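You operate a simulated robot arm through the tools that you are given. There is no shell and no other tool.

Carry out the task below with a simulated robot arm. There is one attempt and no reset: what you move stays moved.

JOB
Show the job card's colour on the target board with lamp two.
Fine: switch the console on; yellow fader, dim and that colour full up; the other faders stay down.

Only the result counts: the job must be done as asked and must still hold three seconds after the hand-in. Knocking over, shifting, dropping, spilling or breaking anything else fails it.

ROBOT AND FRAMES
A 7-joint arm with a fingered hand, fixed in place. Base frame: the origin is on the floor under the middle of its stand, x ahead of it, y to its left, z up; the work surface is at about z = 84. Readings come in cm, rad, newtons and seconds.
It reaches about 122.8 cm from its shoulder. Its first joint turns from -2.007 to 2.007 rad. Payload 5 kg.
The TCP is the grasp point between the finger pads, 3.2 cm short of the fingertips. In the tool frame z runs along the fingers and y along their closing line. The gripper opens to 16 cm; its body begins 8.9 cm behind the TCP. The gripper is a hand of 4 fingers: y runs from the thumb to the fingers, the wrist lies at [0, 0, -26.7] in the tool frame.
Orientation is told as [roll, pitch, yaw] about the base's x, y, z axes, in that order, counted from this pose: with the fingers straight down and closing along the base's y, the tool's x points along the base's -x, its y along +y and its z along -z.

CONTROLS
- The arm moves only by the tool servo_tool. Its argument "plan" is a list of rows, each an object (a shift or turn left out is 0) with "translation": the shift along the base's x, y, z in units of 400 mm (1.0 is 400 mm), a list of three; "dr": the turn, a rotation vector about the base's x, y, z in units of 120 degrees (1.0 is 120 degrees), a list of three. In form: [{"translation": [x, y, z], "dr": [rx, ry, rz]}, ...]. A call has 1 to 20 rows; each row is the pose to reach, as a shift and turn from the pose commanded when the call began. A call with a number of a shift or a turn outside -1 to 1 is refused whole. Each row takes 0.2 s and may step no farther than 5 cm and 0.15 rad from the row before; otherwise, the whole call is refused. Where a pose cannot be reached the arm comes as near as it can. A force on the tool above 40 N (or 10 N above the force at the start of the call, whichever is more), or a blocked arm, ends the call early, and 0.2 s more pass. In this call time passes only in rows, and 0.2 s behind the last. It gives the time, the measured TCP pose, the force on the tool (base axes), the opening and the grip force at its end, in the units of the frame above (readings bear some noise), with the torque about the TCP (base axes, N m) and any sound that the robot's microphone picked up.
- Cameras (640 x 400 px; columns grow to the right, rows downward): "scene" is fixed at [40.16, -50.11, 154.93]; the picture's right is [0.98, -0.17, 0.00], its down [-0.15, -0.85, -0.51] and it looks along [0.09, 0.50, -0.86] (base axes); focal length 220 px, centre (320, 200). "wrist" rides on the gripper at [8, -0.4, -11.4] in the tool frame; the picture's right is [0.05, 1.00, 0.00], its down [-0.82, 0.04, -0.58] and it looks along [-0.58, 0.03, 0.82] (tool axes); focal length 265 px, centre (320, 200). There is no depth. A picture from a camera that has moved, and an enlarged one, comes with that camera's place and axes in the base frame and with its lens.
- capture(camera): a new picture of that camera. The clock stands still meanwhile.
- move_column(by): slides the trunk up (or, below 0, down) by that many cm; the arm rides with it, the base frame stays. It gives what a move gives, with no picture.
- curl_fingers(finger1, finger2, finger3, thumb_bend): sets how far each is bent, from 0 (flat) to 100 (curled in); at 30 the hand is open as for a grip, at 70 the pads meet at the TCP. One left out holds its place. A second passes; each finger stops where it meets its share of the squeeze, and holds until it gets a number again. It is the only way to open and close the hand. It gives what a move gives, with no picture; readings hold the bend of each and the force on the fingers (four entries, about 0 where the hand has none), thumb and palm.
- enlarge(camera, box): a new picture of the part [left, top, right, bottom] of that camera's present view, enlarged. The clock stands still meanwhile.
- sign_off(): hands the job in; it is judged then, once.

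Nothing tells you positions but the pictures and the camera data. Unless the task says otherwise, let go and move clear before handing in.

The tools are called as name(argument=value, ...) on one line, values as JSON. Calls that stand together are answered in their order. servo_tool: Moves the arm, as the interface text tells. Its arguments: {"type":"object","properties":{"plan":{"type":"array"}},"required":["plan"]} The other tools are called the same way: move_column (by) moves the trunk up or down; curl_fingers (finger1, finger2, finger3, thumb_bend) moves the fingers one by one; capture (camera) takes a picture; enlarge (camera, box) takes an enlarged picture of a part of a camera's view; sign_off () hands the job in.

At the start:

```text
time_s: 0.0
position: [67.2, 13.63, 115.25]
ee_rot: [-0.001, 0.0, 0.002]
contact_force: [-0.2, -0.4, -0.4]
moment: [0.0, 0.05, 0.0]
width: 16.0
grasp_force: 0.0
shape: jaw
bend: [30.0, 30.0, 30.0, 30.0]
finger forces: [0.0, 0.0, 0.1, 0.0, 0.0, 0.0]
trunk travel left (down, up): [-60.0, 39.0]
```

scene: 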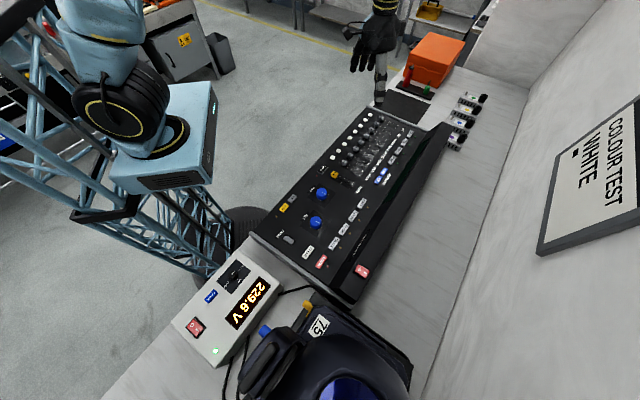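
wrist: 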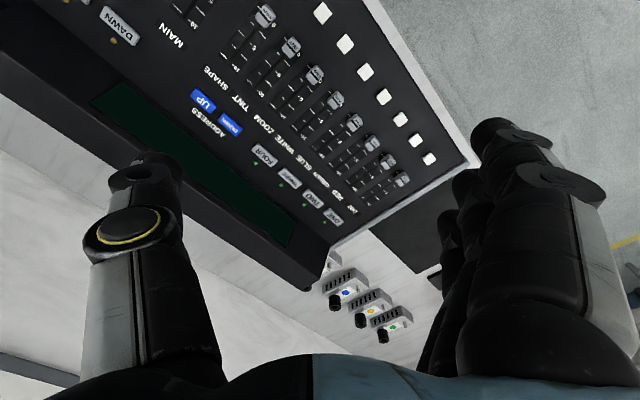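

I see a lighting console on the bench with a power supply, a lamp head nearby, and a board. I'll look closer at the details before moving.

enlarge(camera="scene", box=[240, 90, 460, 300])

enlarge(camera="scene", box=[160, 230, 420, 400])

enlarge(camera="scene", box=[340, 30, 500, 150])

enlarge(camera="scene", box=[500, 60, 640, 280])

enlarge(camera="wrist", box=[160, 0, 480, 200])

enlarge(camera="wrist", box=[240, 200, 480, 350])

```text
1.90 times, centred on (350, 195) of scene
camera zoom: at [40.16, -50.11, 154.93], right [0.98, -0.17, 0.0], down [-0.15, -0.85, -0.51], along [0.09, 0.5, -0.86], focal length 420 px, centre (263, 210)
```

zoom: 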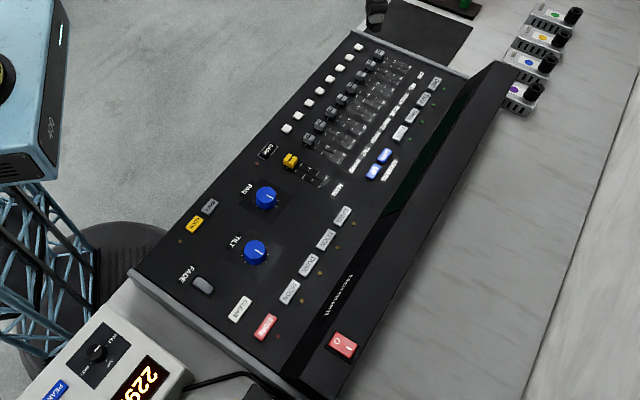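

```text
2.35 times, centred on (290, 315) of scene
camera zoom: at [40.16, -50.11, 154.93], right [0.98, -0.17, 0.0], down [-0.15, -0.85, -0.51], along [0.09, 0.5, -0.86], focal length 519 px, centre (391, -71)
```

zoom: 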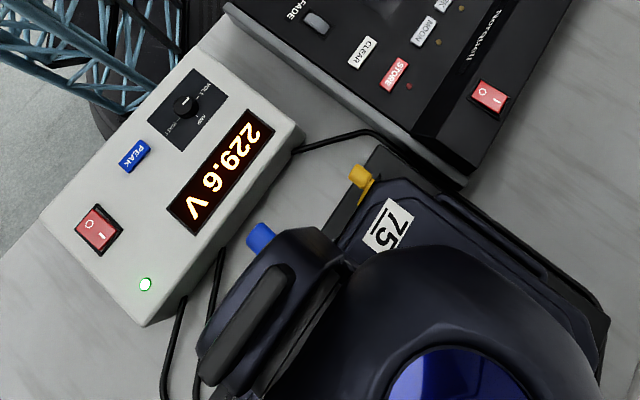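

```text
3.33 times, centred on (420, 90) of scene
camera zoom: at [40.16, -50.11, 154.93], right [0.98, -0.17, 0.0], down [-0.15, -0.85, -0.51], along [0.09, 0.5, -0.86], focal length 735 px, centre (-13, 567)
```

zoom: 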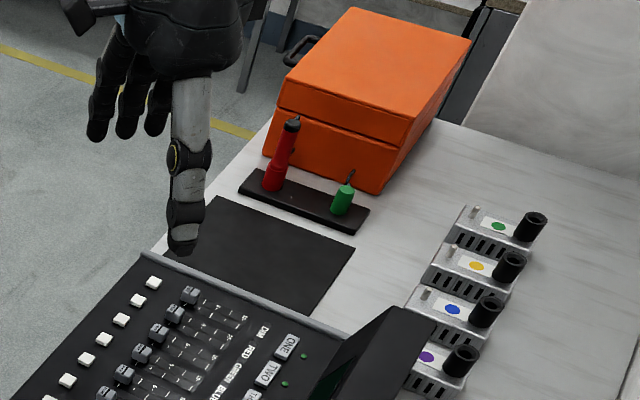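

```text
1.82 times, centred on (570, 170) of scene
camera zoom: at [40.16, -50.11, 154.93], right [0.98, -0.17, 0.0], down [-0.15, -0.85, -0.51], along [0.09, 0.5, -0.86], focal length 401 px, centre (-134, 254)
```

zoom: 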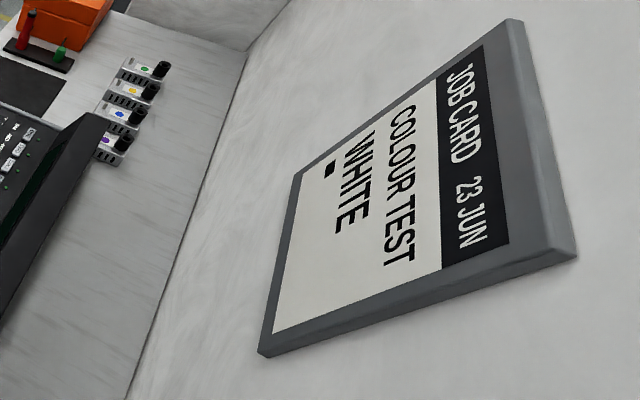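

```text
2.00 times, centred on (320, 100) of wrist
camera zoom: at [59.12, 13.26, 126.69], right [-0.05, 1.0, 0.0], down [0.82, 0.04, 0.58], along [0.58, 0.03, -0.82], focal length 531 px, centre (320, 400)
```

zoom: 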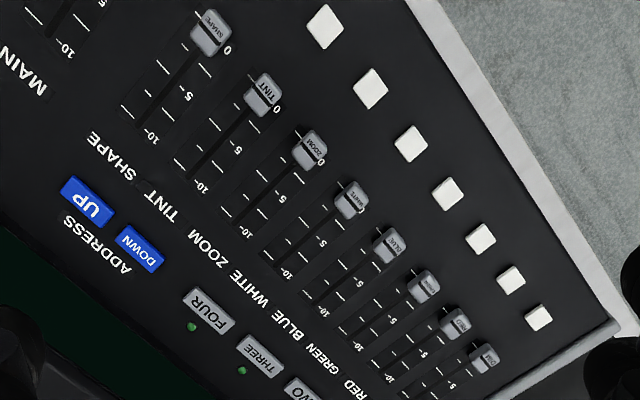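

```text
2.67 times, centred on (360, 275) of wrist
camera zoom: at [59.12, 13.26, 126.69], right [-0.05, 1.0, 0.0], down [0.82, 0.04, 0.58], along [0.58, 0.03, -0.82], focal length 708 px, centre (213, 0)
```

zoom: 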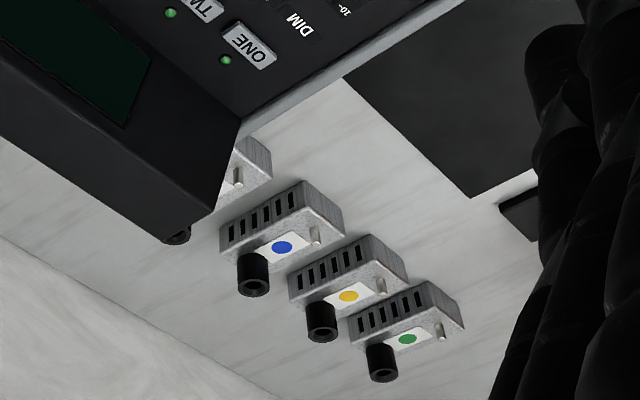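

The job card reads COLOUR TEST: WHITE. The console lies diagonally in front of the robot, with its faders at 0 on the robot's side. I'll turn the hand 45° and move it over the faders to get a straight view of the panel.

servo_tool(plan=[{"translation": [-0.038, 0.064, 0], "dr": [0, 0, -0.0625]}, {"translation": [-0.077, 0.128, 0], "dr": [0, 0, -0.125]}, {"translation": [-0.115, 0.192, 0], "dr": [0, 0, -0.1875]}, {"translation": [-0.153, 0.257, 0], "dr": [0, 0, -0.25]}, {"translation": [-0.192, 0.321, 0], "dr": [0, 0, -0.3125]}, {"translation": [-0.23, 0.385, 0], "dr": [0, 0, -0.375]}])

capture(camera="wrist")

capture(camera="scene")

```text
time_s: 1.4
position: [58.07, 29.12, 115.44]
ee_rot: [0.001, -0.001, -0.788]
contact_force: [0.1, 0.8, -0.8]
moment: [-0.05, 0.02, 0.04]
width: 15.98
grasp_force: 0.1
shape: jaw
bend: [30.0, 30.0, 30.0, 30.0]
finger forces: [0.1, 0.0, 0.0, 0.1, 0.0, 0.0]
trunk travel left (down, up): [-60.0, 39.0]
```

```text
taken
camera wrist: at [52.02, 34.46, 126.75], right [0.67, 0.74, 0.0], down [0.61, -0.55, 0.58], along [0.43, -0.39, -0.82], focal length 265 px, centre (320, 200)
```

wrist: 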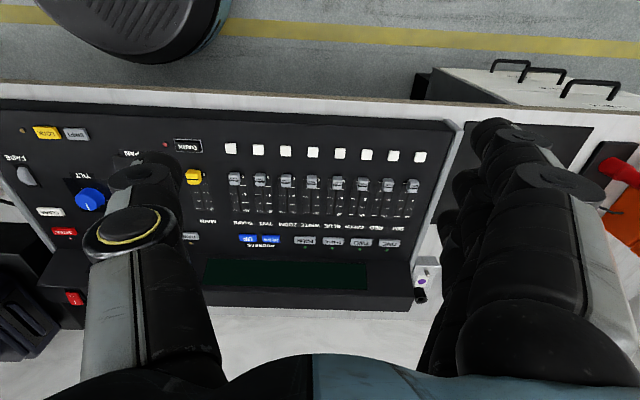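

```text
taken
```

scene: 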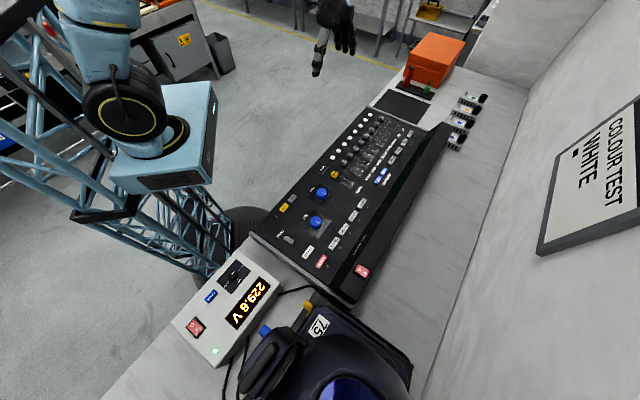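

The picture is upside down, with the robot's side at the top, but it shows the whole panel. I'll enlarge parts of it to read the legends and the switch state.

enlarge(camera="wrist", box=[180, 120, 460, 300])

enlarge(camera="wrist", box=[0, 100, 220, 320])

enlarge(camera="scene", box=[330, 240, 390, 300])

enlarge(camera="scene", box=[260, 170, 380, 280])

enlarge(camera="scene", box=[330, 100, 430, 200])

```text
2.22 times, centred on (320, 210) of wrist
camera zoom: at [52.02, 34.46, 126.75], right [0.67, 0.74, 0.0], down [0.61, -0.55, 0.58], along [0.43, -0.39, -0.82], focal length 590 px, centre (320, 178)
```

zoom: 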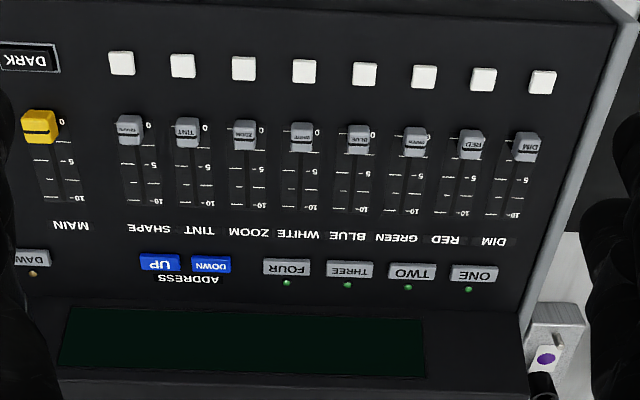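

```text
1.82 times, centred on (110, 210) of wrist
camera zoom: at [52.02, 34.46, 126.75], right [0.67, 0.74, 0.0], down [0.61, -0.55, 0.58], along [0.43, -0.39, -0.82], focal length 483 px, centre (702, 182)
```

zoom: 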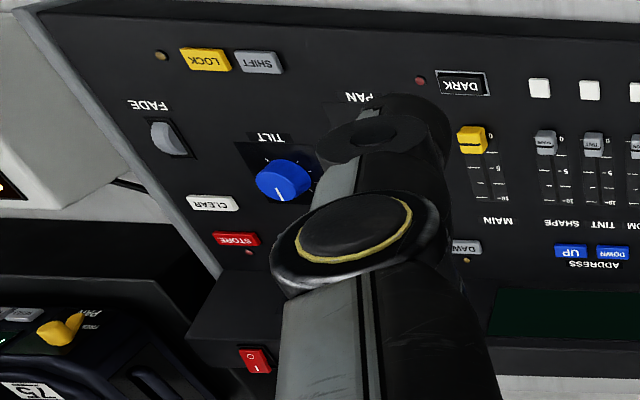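

```text
6.67 times, centred on (360, 270) of scene
camera zoom: at [40.16, -50.11, 154.93], right [0.98, -0.17, 0.0], down [-0.15, -0.85, -0.51], along [0.09, 0.5, -0.86], focal length 1470 px, centre (53, -267)
```

zoom: 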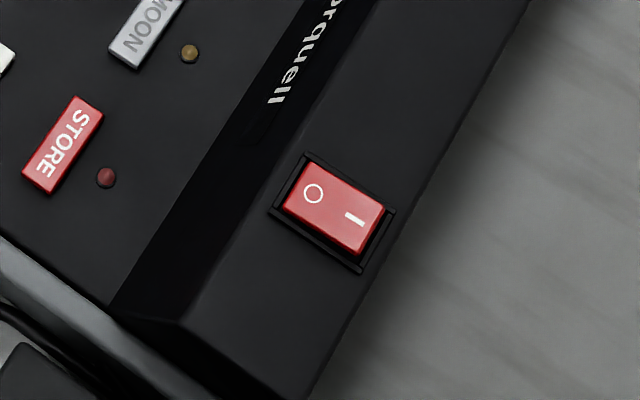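

```text
3.64 times, centred on (320, 225) of scene
camera zoom: at [40.16, -50.11, 154.93], right [0.98, -0.17, 0.0], down [-0.15, -0.85, -0.51], along [0.09, 0.5, -0.86], focal length 802 px, centre (320, 109)
```

zoom: 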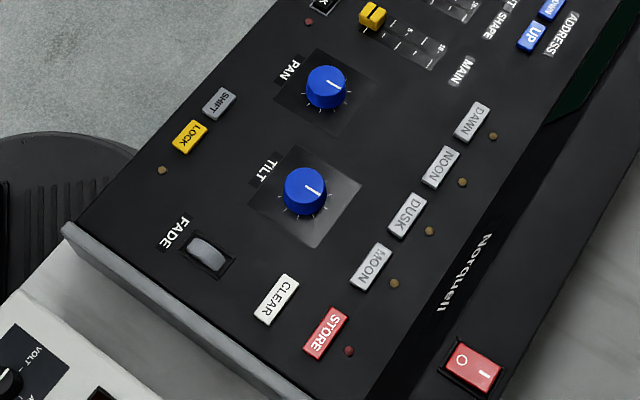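

```text
4.00 times, centred on (380, 150) of scene
camera zoom: at [40.16, -50.11, 154.93], right [0.98, -0.17, 0.0], down [-0.15, -0.85, -0.51], along [0.09, 0.5, -0.86], focal length 882 px, centre (80, 400)
```

zoom: 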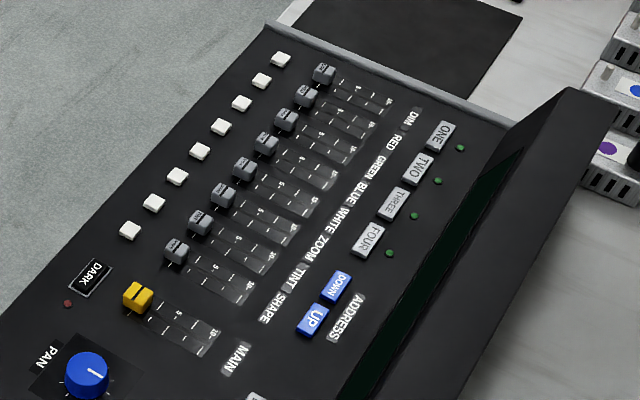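

The panel legend is clear: MAIN is the yellow fader, then SHAPE, TINT, ZOOM, WHITE, BLUE, GREEN, RED, DIM. The keys ONE to FOUR sit by the display, and the power rocker (I side raised, so off) is on the rear ledge. I'll curl the three fingers and use the thumb as a single poker, then check the hand's shape.

curl_fingers(finger1=100, finger2=100, finger3=100, thumb_bend=40)

capture(camera="wrist")

enlarge(camera="scene", box=[270, 0, 400, 100])

```text
time_s: 2.4
position: [58.01, 28.97, 115.48]
ee_rot: [0.0, 0.001, -0.785]
contact_force: [-0.3, 0.1, -1.1]
moment: [0.02, -0.01, 0.01]
width: 7.01
grasp_force: 0.1
shape: fingers
bend: [100.0, 100.0, 100.0, 40.0]
finger forces: [0.1, 0.1, 0.0, 0.0, 0.0, 0.0]
trunk travel left (down, up): [-60.0, 39.0]
```

```text
taken
camera wrist: at [52.04, 34.38, 126.76], right [0.67, 0.74, 0.0], down [0.61, -0.55, 0.58], along [0.43, -0.39, -0.82], focal length 265 px, centre (320, 200)
```

wrist: 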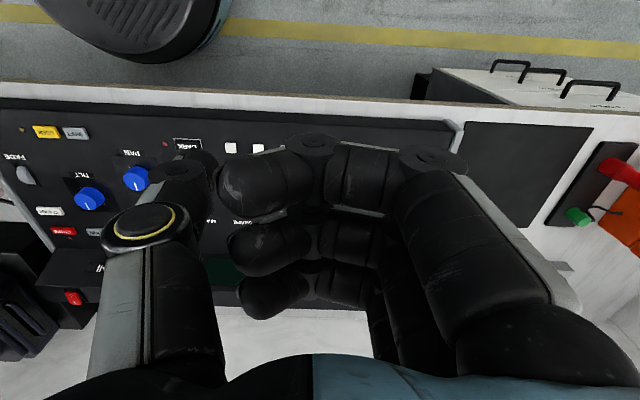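

```text
4.00 times, centred on (335, 50) of scene
camera zoom: at [40.16, -50.11, 154.93], right [0.98, -0.17, 0.0], down [-0.15, -0.85, -0.51], along [0.09, 0.5, -0.86], focal length 882 px, centre (260, 800)
```

zoom: 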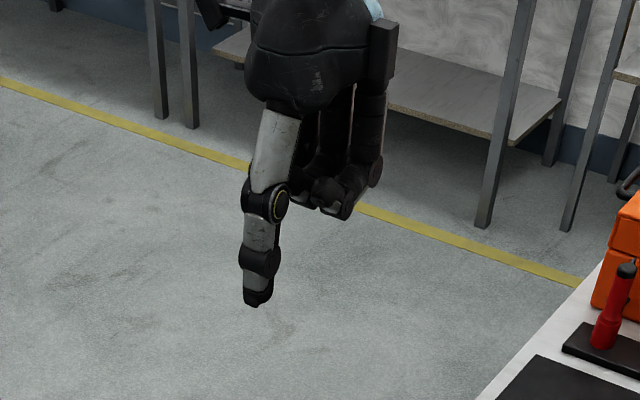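

The thumb now extends alone, with its tip about 7 cm toward the thumb side of the TCP and 4 cm below it. By triangulation the power rocker's I side is near (54.5, -39.2, 93) and the fader caps are at about z = 84.8. I'll move at a safe height toward the power switch first.

servo_tool(plan=[{"translation": [0.003, -0.115, 0]}, {"translation": [0.006, -0.23, 0]}, {"translation": [0.01, -0.345, 0]}, {"translation": [0.013, -0.46, 0]}, {"translation": [0.016, -0.575, 0]}, {"translation": [0.02, -0.69, 0]}, {"translation": [0.023, -0.8, 0]}])

servo_tool(plan=[{"translation": [0.003, -0.115, -0.01]}, {"translation": [0.006, -0.23, -0.02]}, {"translation": [0.01, -0.345, -0.03]}, {"translation": [0.013, -0.46, -0.05]}, {"translation": [0.016, -0.575, -0.07]}, {"translation": [0.02, -0.69, -0.1]}, {"translation": [0.023, -0.79, -0.15]}])

capture(camera="wrist")

capture(camera="scene")

```text
time_s: 4.0
position: [59.0, -2.93, 115.25]
ee_rot: [0.0, 0.001, -0.786]
contact_force: [1.1, 0.0, -0.5]
moment: [0.02, 0.01, -0.05]
width: 7.0
grasp_force: 0.0
shape: fingers
bend: [100.0, 100.0, 100.0, 40.0]
finger forces: [0.1, 0.0, 0.0, 0.0, 0.0, 0.0]
trunk travel left (down, up): [-60.0, 39.0]
```

```text
time_s: 5.6
position: [60.05, -34.95, 109.39]
ee_rot: [0.0, 0.001, -0.785]
contact_force: [0.0, 0.0, -0.3]
moment: [0.03, 0.01, 0.04]
width: 6.97
grasp_force: 0.1
shape: fingers
bend: [100.0, 100.0, 100.0, 40.0]
finger forces: [0.0, 0.0, 0.0, 0.0, 0.0, 0.0]
trunk travel left (down, up): [-60.0, 39.0]
```

```text
taken
camera wrist: at [54.09, -29.55, 120.71], right [0.67, 0.74, 0.0], down [0.61, -0.55, 0.58], along [0.43, -0.39, -0.82], focal length 265 px, centre (320, 200)
```

wrist: 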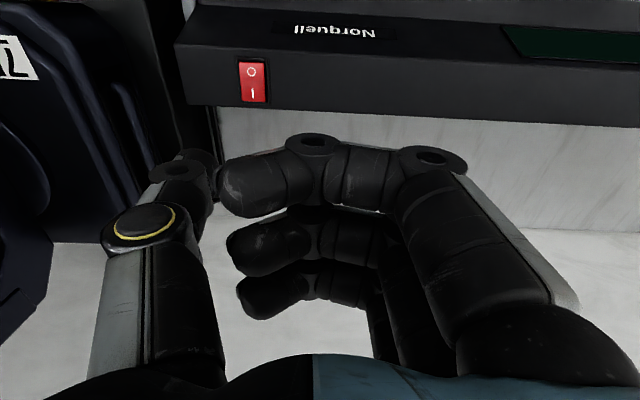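

```text
taken
```

scene: 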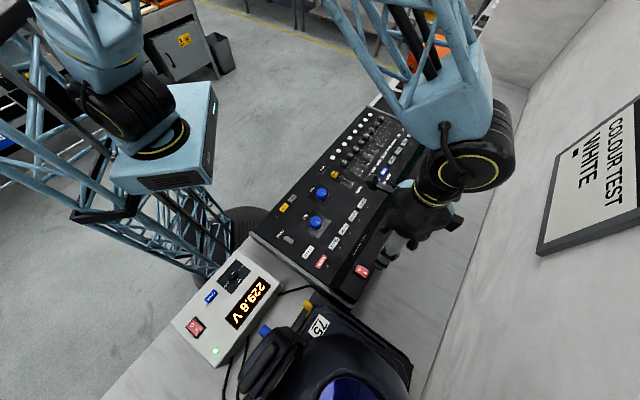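

The hand is about 12 cm above the ledge, next to the switch. I'll enlarge both views to check the thumb tip's position over the I side before pressing.

enlarge(camera="scene", box=[340, 190, 480, 290])

enlarge(camera="wrist", box=[140, 40, 300, 240])

```text
4.00 times, centred on (410, 240) of scene
camera zoom: at [40.16, -50.11, 154.93], right [0.98, -0.17, 0.0], down [-0.15, -0.85, -0.51], along [0.09, 0.5, -0.86], focal length 882 px, centre (-40, 40)
```

zoom: 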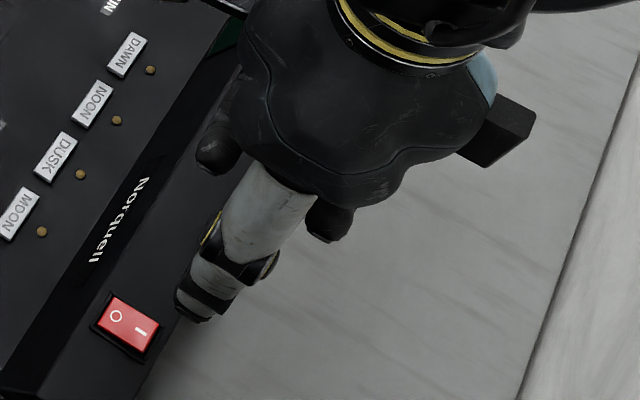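

```text
2.00 times, centred on (220, 140) of wrist
camera zoom: at [54.09, -29.55, 120.71], right [0.67, 0.74, 0.0], down [0.61, -0.55, 0.58], along [0.43, -0.39, -0.82], focal length 531 px, centre (520, 320)
```

zoom: 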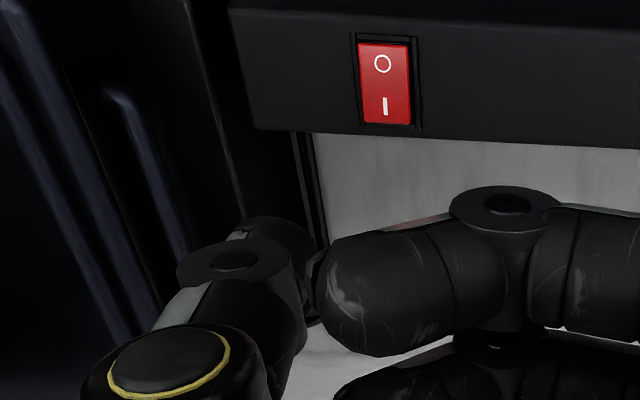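

The thumb tip is roughly above the I end. I'll lower it by 9 cm with a small correction and check again just above the rocker.

servo_tool(plan=[{"translation": [-0.0025, 0.004, -0.06]}, {"translation": [-0.005, 0.008, -0.12]}, {"translation": [-0.0075, 0.0125, -0.18]}, {"translation": [-0.0075, 0.0125, -0.225]}])

enlarge(camera="scene", box=[330, 220, 430, 290])

enlarge(camera="wrist", box=[140, 40, 300, 240])

```text
time_s: 6.6
position: [59.75, -34.13, 100.39]
ee_rot: [0.0, -0.001, -0.786]
contact_force: [-0.2, 0.6, 0.8]
moment: [0.03, 0.05, 0.02]
width: 7.0
grasp_force: 0.1
shape: fingers
bend: [100.0, 100.0, 100.0, 40.0]
finger forces: [0.0, 0.0, 0.1, 0.0, 0.0, 0.0]
trunk travel left (down, up): [-60.0, 39.0]
```

```text
5.71 times, centred on (380, 255) of scene
camera zoom: at [40.16, -50.11, 154.93], right [0.98, -0.17, 0.0], down [-0.15, -0.85, -0.51], along [0.09, 0.5, -0.86], focal length 1260 px, centre (-23, -114)
```

zoom: 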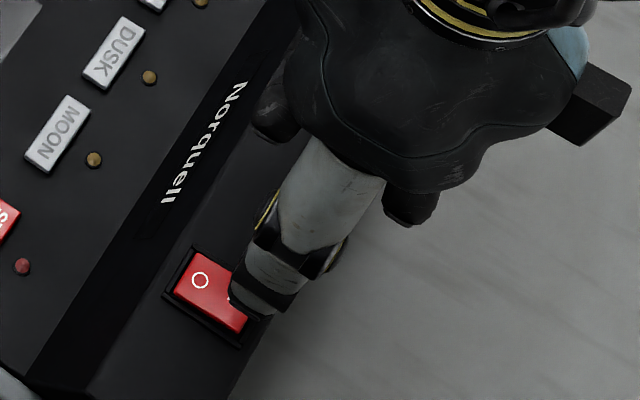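

```text
2.00 times, centred on (220, 140) of wrist
camera zoom: at [53.76, -28.78, 111.7], right [0.67, 0.74, 0.0], down [0.61, -0.55, 0.58], along [0.43, -0.39, -0.82], focal length 531 px, centre (520, 320)
```

zoom: 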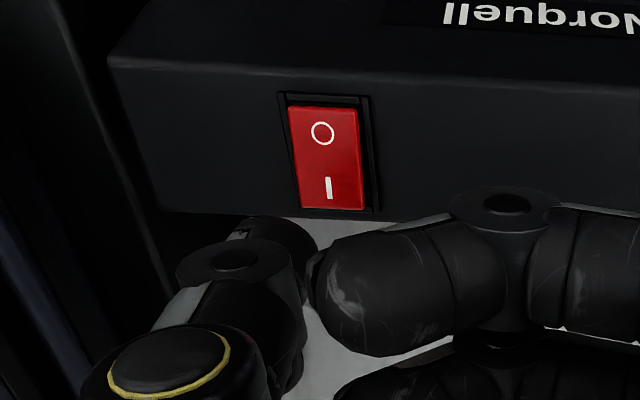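

The tip is about 3 cm above the rocker and slightly beyond the I mark. I'll shift it back a little and lower it in small steps.

servo_tool(plan=[{"translation": [-0.0085, 0.0085, -0.01]}, {"translation": [-0.0085, 0.0085, -0.02]}, {"translation": [-0.0085, 0.0085, -0.03]}, {"translation": [-0.0085, 0.0085, -0.04]}, {"translation": [-0.0085, 0.0085, -0.05]}, {"translation": [-0.0085, 0.0085, -0.058]}])

enlarge(camera="scene", box=[330, 220, 430, 290])

enlarge(camera="wrist", box=[140, 40, 300, 240])

```text
time_s: 8.0
position: [59.2, -33.75, 98.06]
ee_rot: [0.0, 0.001, -0.786]
contact_force: [-0.2, 0.6, -0.3]
moment: [-0.01, -0.01, -0.04]
width: 6.99
grasp_force: 0.0
shape: fingers
bend: [100.0, 100.0, 100.0, 40.0]
finger forces: [0.0, 0.1, 0.0, 0.0, 0.0, 0.0]
trunk travel left (down, up): [-60.0, 39.0]
```

```text
5.71 times, centred on (380, 255) of scene
camera zoom: at [40.16, -50.11, 154.93], right [0.98, -0.17, 0.0], down [-0.15, -0.85, -0.51], along [0.09, 0.5, -0.86], focal length 1260 px, centre (-23, -114)
```

zoom: 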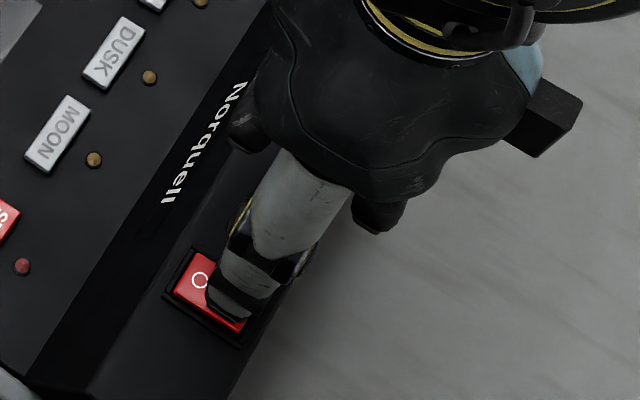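

```text
2.00 times, centred on (220, 140) of wrist
camera zoom: at [53.22, -28.32, 109.37], right [0.67, 0.74, 0.0], down [0.61, -0.55, 0.58], along [0.43, -0.39, -0.82], focal length 531 px, centre (520, 320)
```

zoom: 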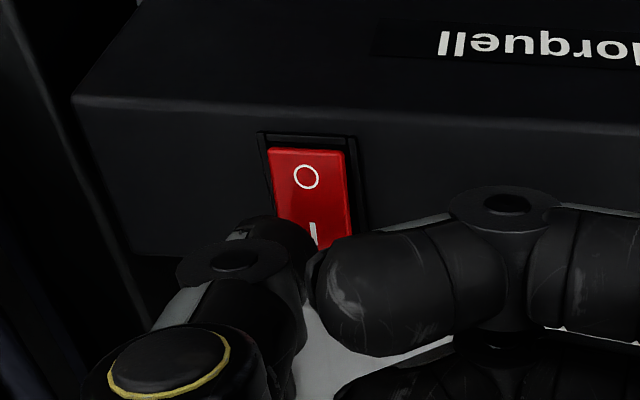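

The tip sits over the I half with roughly 1 cm to go. I'll lower it slowly and watch the force and any click.

servo_tool(plan=[{"translation": [0.004, 0.004, -0.005]}, {"translation": [0.004, 0.004, -0.01]}, {"translation": [0.004, 0.004, -0.015]}, {"translation": [0.004, 0.004, -0.02]}, {"translation": [0.004, 0.004, -0.025]}])

```text
time_s: 9.2
position: [59.41, -33.66, 97.1]
ee_rot: [0.0, -0.001, -0.786]
contact_force: [0.8, 0.4, 0.4]
moment: [0.0, -0.01, -0.03]
width: 6.98
grasp_force: 0.0
shape: fingers
bend: [100.0, 100.0, 100.0, 40.0]
finger forces: [0.0, 0.0, 0.0, 0.0, 0.0, 0.0]
trunk travel left (down, up): [-60.0, 39.0]
```

servo_tool(plan=[{"translation": [0, 0, -0.004]}, {"translation": [0, 0, -0.008]}, {"translation": [0, 0, -0.012]}, {"translation": [0, 0, -0.016]}])

enlarge(camera="scene", box=[330, 220, 430, 290])

enlarge(camera="wrist", box=[140, 40, 300, 240])

```text
time_s: 10.2
position: [59.39, -33.51, 96.6]
ee_rot: [0.001, 0.002, -0.785]
contact_force: [0.4, 0.5, 4.5]
moment: [-0.29, 0.19, 0.01]
width: 7.0
grasp_force: 2.4
shape: fingers
bend: [100.0, 100.0, 100.0, 40.0]
finger forces: [0.0, 0.0, 0.0, 0.0, 4.6, 0.1]
trunk travel left (down, up): [-60.0, 39.0]
```

```text
5.71 times, centred on (380, 255) of scene
camera zoom: at [40.16, -50.11, 154.93], right [0.98, -0.17, 0.0], down [-0.15, -0.85, -0.51], along [0.09, 0.5, -0.86], focal length 1260 px, centre (-23, -114)
```

zoom: 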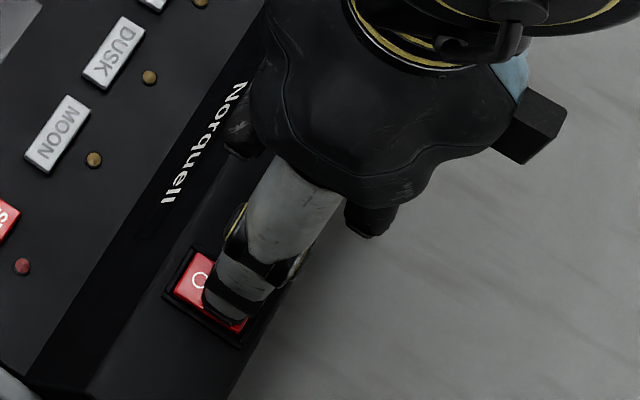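

```text
2.00 times, centred on (220, 140) of wrist
camera zoom: at [53.34, -28.13, 107.89], right [0.67, 0.74, 0.0], down [0.61, -0.55, 0.58], along [0.43, -0.39, -0.82], focal length 531 px, centre (520, 320)
```

zoom: 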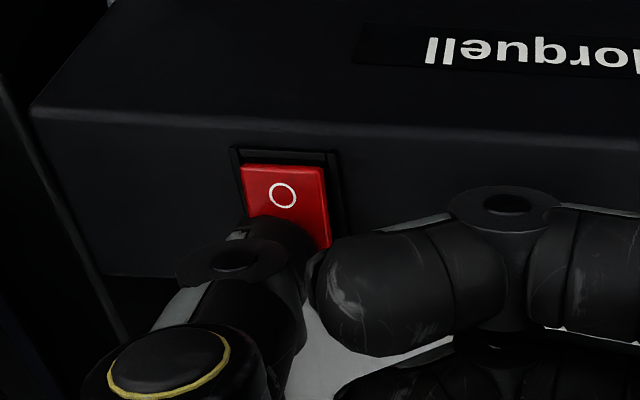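

Contact is made at about 4.5 N. I'll press further in small steps and listen for the rocker.

servo_tool(plan=[{"translation": [0, 0, -0.004]}, {"translation": [0, 0, -0.008]}])

enlarge(camera="wrist", box=[140, 40, 300, 240])

```text
time_s: 10.8
position: [59.33, -33.46, 96.42]
ee_rot: [-0.001, -0.003, -0.784]
contact_force: [6.4, 3.5, 24.0]
moment: [-1.21, 1.29, 0.13]
width: 7.03
grasp_force: 12.4
shape: fingers
bend: [100.0, 100.0, 100.0, 40.0]
finger forces: [0.0, 0.1, 0.1, 0.0, 24.4, 0.0]
trunk travel left (down, up): [-60.0, 39.0]
```

```text
2.00 times, centred on (220, 140) of wrist
camera zoom: at [53.42, -28.1, 107.7], right [0.67, 0.74, 0.0], down [0.61, -0.54, 0.58], along [0.43, -0.39, -0.81], focal length 531 px, centre (520, 320)
```

zoom: 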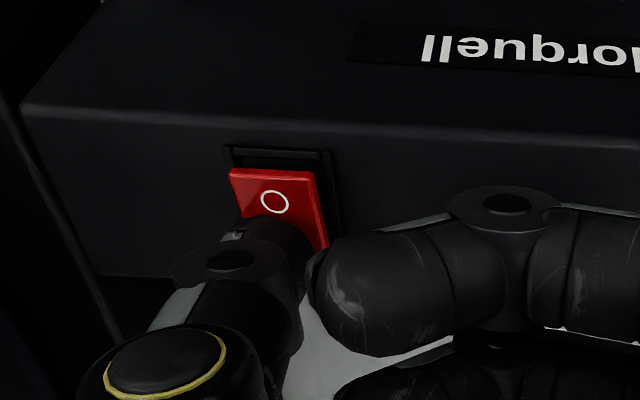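

The O side of the rocker has now risen. I'll check whether the console's display or LEDs have come on.

capture(camera="scene")

enlarge(camera="scene", box=[260, 100, 440, 290])

```text
taken
```

scene: 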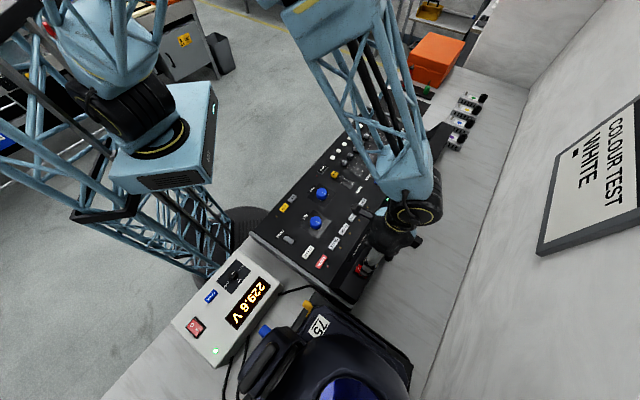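

```text
2.11 times, centred on (350, 195) of scene
camera zoom: at [40.16, -50.11, 154.93], right [0.98, -0.17, 0.0], down [-0.15, -0.85, -0.51], along [0.09, 0.5, -0.86], focal length 464 px, centre (257, 210)
```

zoom: 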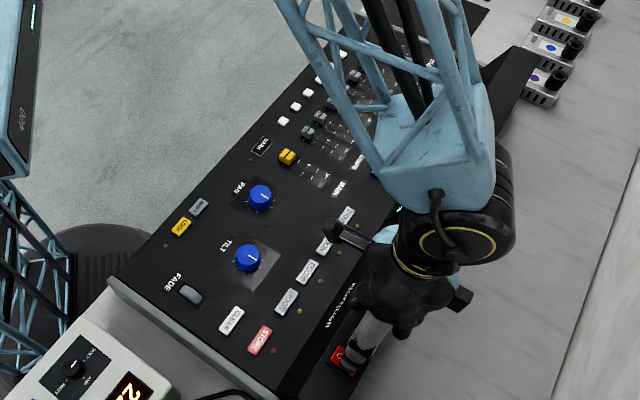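

The arm hides the display. I'll lift off the rocker and look again.

servo_tool(plan=[{"translation": [0, 0, 0.04]}, {"translation": [0, 0, 0.12]}, {"translation": [0, 0, 0.24]}, {"translation": [0, 0, 0.36]}, {"translation": [0, 0, 0.42]}])

capture(camera="wrist")

capture(camera="scene")

enlarge(camera="wrist", box=[200, 0, 520, 150])

```text
time_s: 12.0
position: [59.29, -33.59, 112.79]
ee_rot: [0.001, 0.0, -0.785]
contact_force: [0.0, 0.9, 0.6]
moment: [-0.04, -0.02, -0.01]
width: 7.0
grasp_force: 0.0
shape: fingers
bend: [100.0, 100.0, 100.0, 40.0]
finger forces: [0.0, 0.0, 0.0, 0.0, 0.0, 0.1]
trunk travel left (down, up): [-60.0, 39.0]
```

```text
taken
camera wrist: at [53.33, -28.24, 124.2], right [0.67, 0.74, 0.0], down [0.61, -0.55, 0.58], along [0.43, -0.39, -0.82], focal length 265 px, centre (320, 200)
```

wrist: 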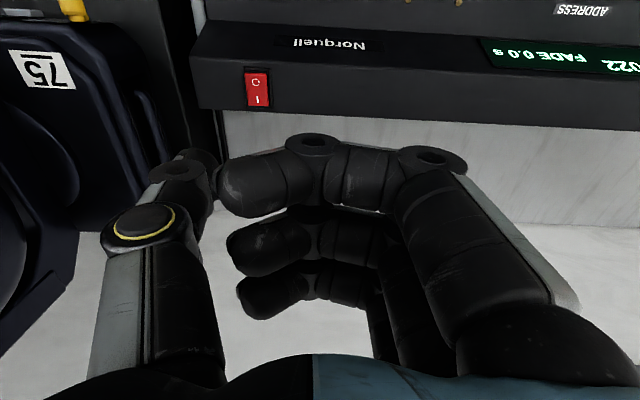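

```text
taken
```

scene: 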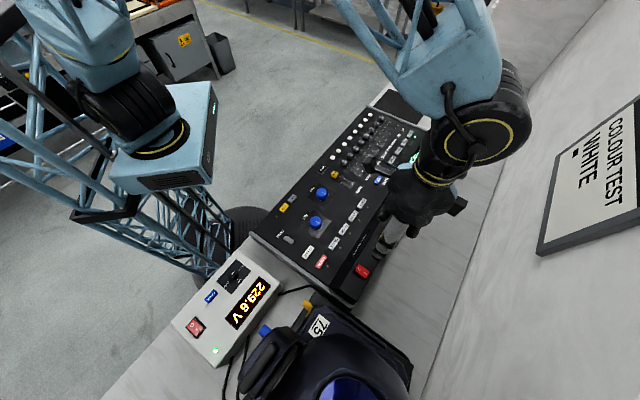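

```text
2.00 times, centred on (360, 75) of wrist
camera zoom: at [53.33, -28.24, 124.2], right [0.67, 0.74, 0.0], down [0.61, -0.55, 0.58], along [0.43, -0.39, -0.82], focal length 531 px, centre (240, 450)
```

zoom: 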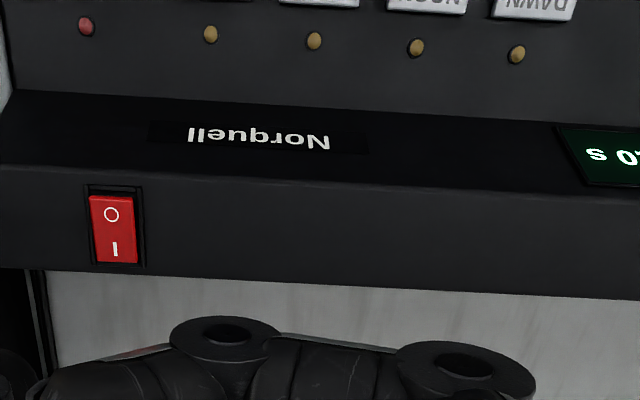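

The console is on and the display is lit (FADE 0.0 s). Next I'll move over the display and the key row to read it and find key TWO.

servo_tool(plan=[{"translation": [0.076, 0.089, 0.005]}, {"translation": [0.152, 0.178, 0.01]}, {"translation": [0.229, 0.268, 0.015]}, {"translation": [0.305, 0.357, 0.02]}, {"translation": [0.381, 0.446, 0.02]}, {"translation": [0.457, 0.535, 0.02]}, {"translation": [0.534, 0.625, 0.02]}, {"translation": [0.61, 0.714, 0.02]}, {"translation": [0.686, 0.803, 0.02]}, {"translation": [0.762, 0.892, 0.02]}])

capture(camera="wrist")

capture(camera="scene")

enlarge(camera="wrist", box=[160, 0, 480, 150])

```text
time_s: 14.2
position: [90.02, 2.3, 113.48]
ee_rot: [-0.004, 0.0, -0.785]
contact_force: [-0.3, 0.0, -0.8]
moment: [-0.04, 0.05, -0.02]
width: 6.97
grasp_force: 0.0
shape: fingers
bend: [100.0, 100.0, 100.0, 40.0]
finger forces: [0.1, 0.0, 0.0, 0.1, 0.1, 0.0]
trunk travel left (down, up): [-60.0, 39.0]
```

```text
taken
camera wrist: at [83.95, 7.59, 124.84], right [0.67, 0.74, 0.0], down [0.61, -0.55, 0.58], along [0.43, -0.39, -0.82], focal length 265 px, centre (320, 200)
```

wrist: 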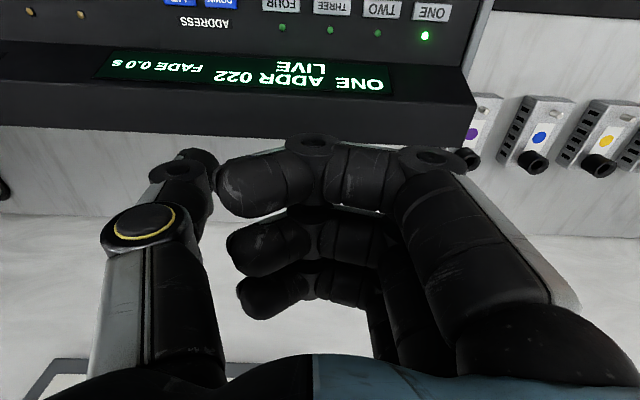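

```text
taken
```

scene: 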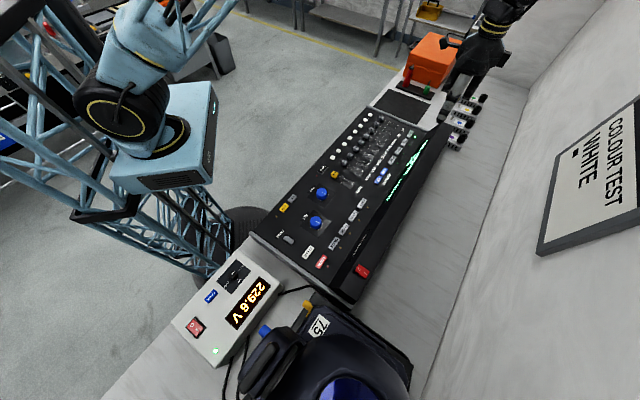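

```text
2.00 times, centred on (320, 75) of wrist
camera zoom: at [83.95, 7.59, 124.84], right [0.67, 0.74, 0.0], down [0.61, -0.55, 0.58], along [0.43, -0.39, -0.82], focal length 531 px, centre (320, 450)
```

zoom: 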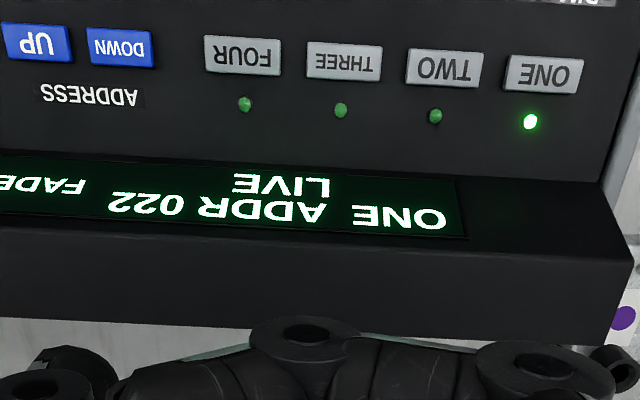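

The display reads "ONE ADDR 022 LIVE FADE 0.0 s", so lamp ONE is selected. Key TWO is at about (88.8, 13.6, 84). I'll move the thumb above it first, then descend.

servo_tool(plan=[{"translation": [0.022, 0.104, 0]}, {"translation": [0.044, 0.208, 0]}, {"translation": [0.066, 0.313, 0]}, {"translation": [0.088, 0.417, 0]}, {"translation": [0.088, 0.417, -0.1]}, {"translation": [0.088, 0.417, -0.2]}, {"translation": [0.088, 0.417, -0.3]}])

enlarge(camera="scene", box=[360, 60, 500, 170])

capture(camera="wrist")

```text
time_s: 15.8
position: [93.32, 18.79, 101.65]
ee_rot: [0.0, -0.001, -0.786]
contact_force: [-0.4, 0.5, 0.2]
moment: [0.0, 0.04, 0.01]
width: 6.98
grasp_force: 0.1
shape: fingers
bend: [100.0, 100.0, 100.0, 40.0]
finger forces: [0.0, 0.0, 0.1, 0.1, 0.1, 0.0]
trunk travel left (down, up): [-60.0, 39.0]
```

```text
3.64 times, centred on (430, 115) of scene
camera zoom: at [40.16, -50.11, 154.93], right [0.98, -0.17, 0.0], down [-0.15, -0.85, -0.51], along [0.09, 0.5, -0.86], focal length 802 px, centre (-80, 509)
```

zoom: 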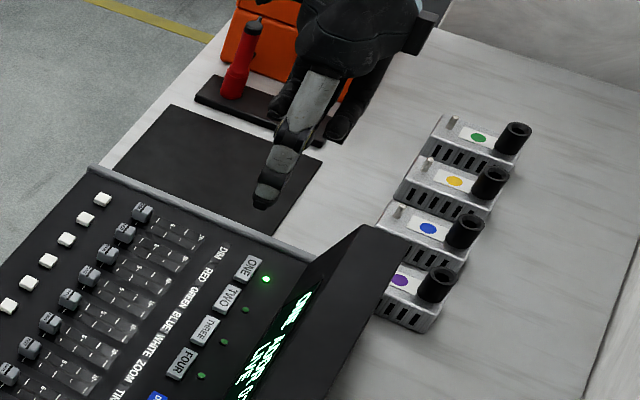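

```text
taken
camera wrist: at [87.29, 24.31, 113.09], right [0.67, 0.74, 0.0], down [0.61, -0.55, 0.58], along [0.43, -0.39, -0.82], focal length 265 px, centre (320, 200)
```

wrist: 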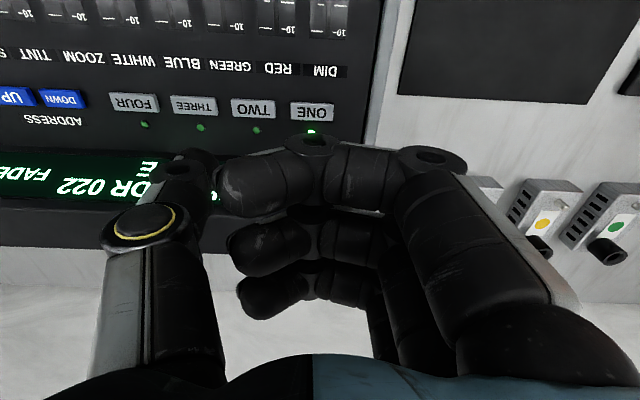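

The predicted landing point lies on key TWO. I'll descend to about 2 cm above it and check clearance from the sloped display.

servo_tool(plan=[{"translation": [0, 0, -0.08]}, {"translation": [0, 0, -0.16]}, {"translation": [0, 0, -0.22]}, {"translation": [0, 0, -0.27]}])

enlarge(camera="scene", box=[370, 80, 490, 170])

capture(camera="wrist")

```text
time_s: 16.8
position: [93.39, 18.85, 90.85]
ee_rot: [0.0, -0.002, -0.786]
contact_force: [-0.5, -0.4, 0.2]
moment: [0.0, 0.03, 0.01]
width: 6.98
grasp_force: 0.1
shape: fingers
bend: [100.0, 100.0, 100.0, 40.0]
finger forces: [0.1, 0.0, 0.0, 0.1, 0.0, 0.0]
trunk travel left (down, up): [-60.0, 39.0]
```

```text
4.44 times, centred on (430, 125) of scene
camera zoom: at [40.16, -50.11, 154.93], right [0.98, -0.17, 0.0], down [-0.15, -0.85, -0.51], along [0.09, 0.5, -0.86], focal length 980 px, centre (-169, 533)
```

zoom: 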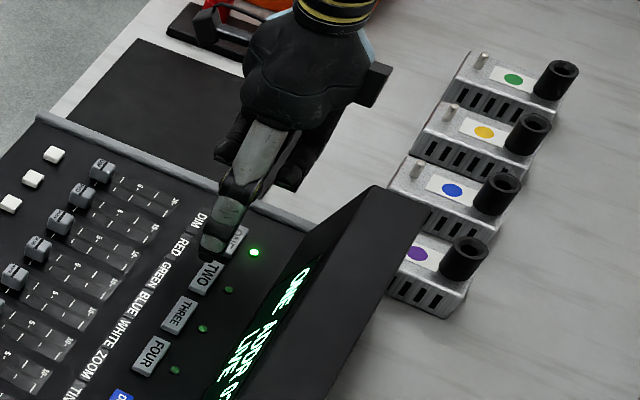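

```text
taken
camera wrist: at [87.37, 24.25, 102.21], right [0.67, 0.74, 0.0], down [0.61, -0.55, 0.58], along [0.43, -0.39, -0.82], focal length 265 px, centre (320, 200)
```

wrist: 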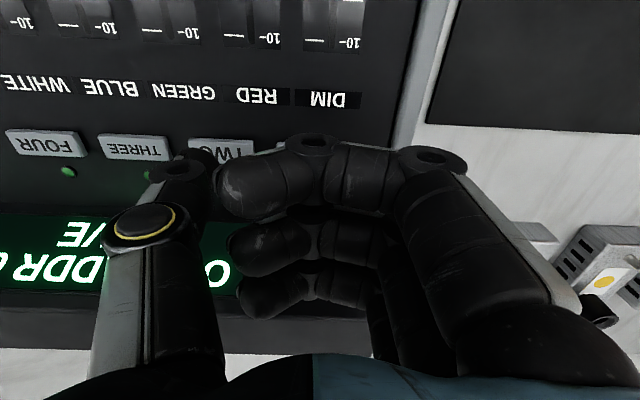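

The tip lines up with key TWO and the fingers clear the display slope. I'll lower it gently to press.

servo_tool(plan=[{"translation": [0, 0, -0.015]}, {"translation": [0, 0, -0.03]}, {"translation": [0, 0, -0.04]}, {"translation": [0, 0, -0.05]}])

```text
time_s: 17.8
position: [93.25, 18.64, 88.74]
ee_rot: [-0.001, 0.0, -0.787]
contact_force: [-0.6, 0.6, -0.9]
moment: [-0.02, -0.02, -0.01]
width: 6.97
grasp_force: 0.0
shape: fingers
bend: [100.0, 100.0, 100.0, 40.0]
finger forces: [0.1, 0.1, 0.0, 0.0, 0.1, 0.0]
trunk travel left (down, up): [-60.0, 39.0]
```

servo_tool(plan=[{"translation": [0, 0, -0.005]}, {"translation": [0, 0, -0.01]}, {"translation": [0, 0, -0.015]}])

```text
time_s: 18.6
position: [93.45, 18.95, 88.32]
ee_rot: [0.0, 0.0, -0.786]
contact_force: [0.2, -0.6, 2.0]
moment: [-0.05, 0.03, 0.04]
width: 7.0
grasp_force: 0.1
shape: fingers
bend: [100.0, 100.0, 100.0, 40.0]
finger forces: [0.0, 0.0, 0.0, 0.0, 1.0, 0.1]
trunk travel left (down, up): [-60.0, 39.0]
```

Light contact is beginning. I'll continue pressing in small steps and check the display.

servo_tool(plan=[{"translation": [0, 0, -0.003]}, {"translation": [0, 0, -0.006]}])

enlarge(camera="scene", box=[370, 80, 490, 170])

```text
time_s: 19.2
position: [93.4, 18.91, 88.04]
ee_rot: [0.0, -0.002, -0.785]
contact_force: [1.0, -1.2, 1.7]
moment: [-0.19, 0.11, 0.1]
width: 6.99
grasp_force: 1.5
shape: fingers
bend: [100.0, 100.0, 100.0, 40.0]
finger forces: [0.0, 0.0, 0.1, 0.0, 2.8, 0.1]
trunk travel left (down, up): [-60.0, 39.0]
heard: click
```

```text
4.44 times, centred on (430, 125) of scene
camera zoom: at [40.16, -50.11, 154.93], right [0.98, -0.17, 0.0], down [-0.15, -0.85, -0.51], along [0.09, 0.5, -0.86], focal length 980 px, centre (-169, 533)
```

zoom: 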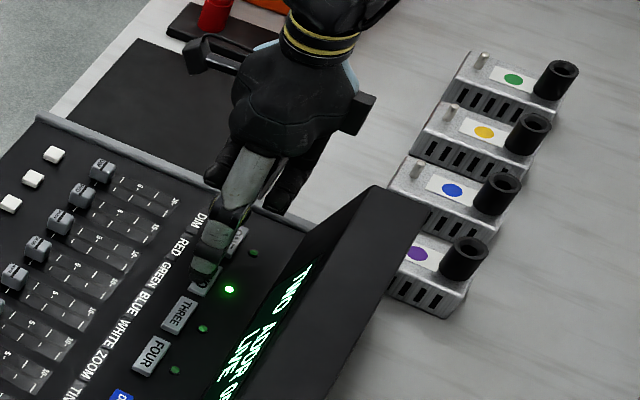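

A click: the TWO lamp is lit and the display shows TWO. I'll lift off and read the display fully.

servo_tool(plan=[{"translation": [0, 0, 0.05]}, {"translation": [0, 0, 0.15]}, {"translation": [0, 0, 0.25]}, {"translation": [-0.02, -0.09, 0.36]}, {"translation": [-0.04, -0.18, 0.46]}, {"translation": [-0.06, -0.27, 0.56]}, {"translation": [-0.075, -0.36, 0.62]}])

capture(camera="wrist")

enlarge(camera="wrist", box=[80, 0, 480, 150])

capture(camera="scene")

```text
refused: row 4 steps farther than a row can; nothing moved
```

```text
taken
camera wrist: at [87.37, 24.29, 99.42], right [0.67, 0.74, 0.0], down [0.61, -0.55, 0.58], along [0.43, -0.39, -0.82], focal length 265 px, centre (320, 200)
```

wrist: 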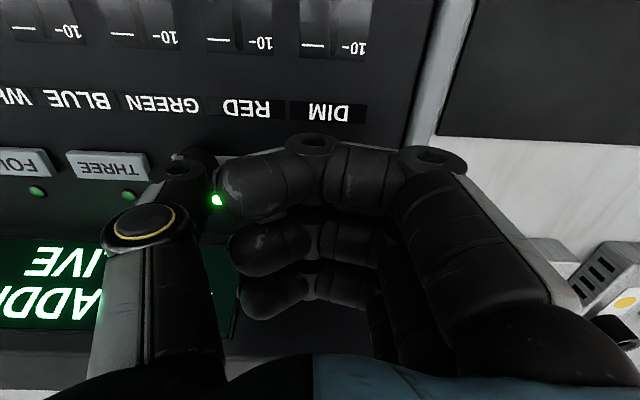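

```text
1.60 times, centred on (280, 75) of wrist
camera zoom: at [87.37, 24.29, 99.42], right [0.67, 0.74, 0.0], down [0.61, -0.55, 0.58], along [0.43, -0.39, -0.82], focal length 425 px, centre (384, 400)
```

zoom: 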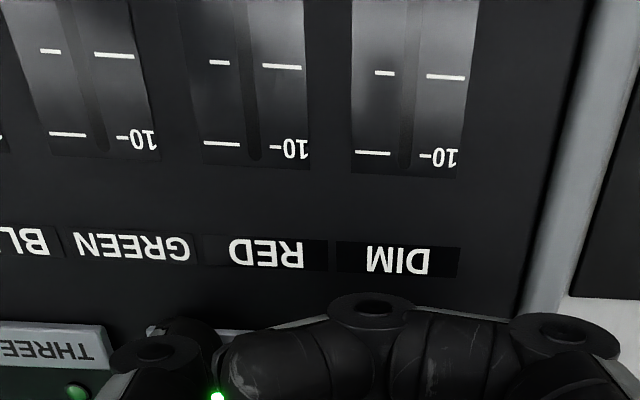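

```text
taken
```

scene: 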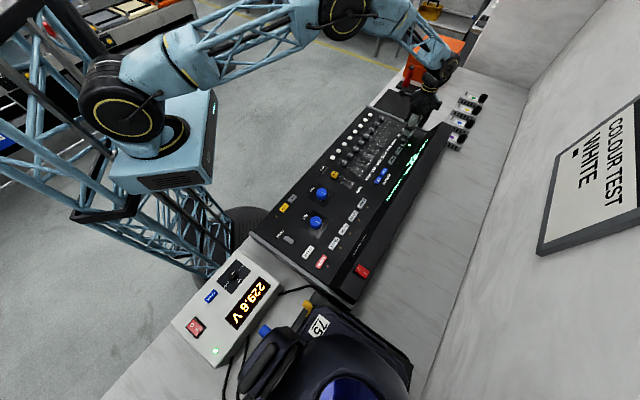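

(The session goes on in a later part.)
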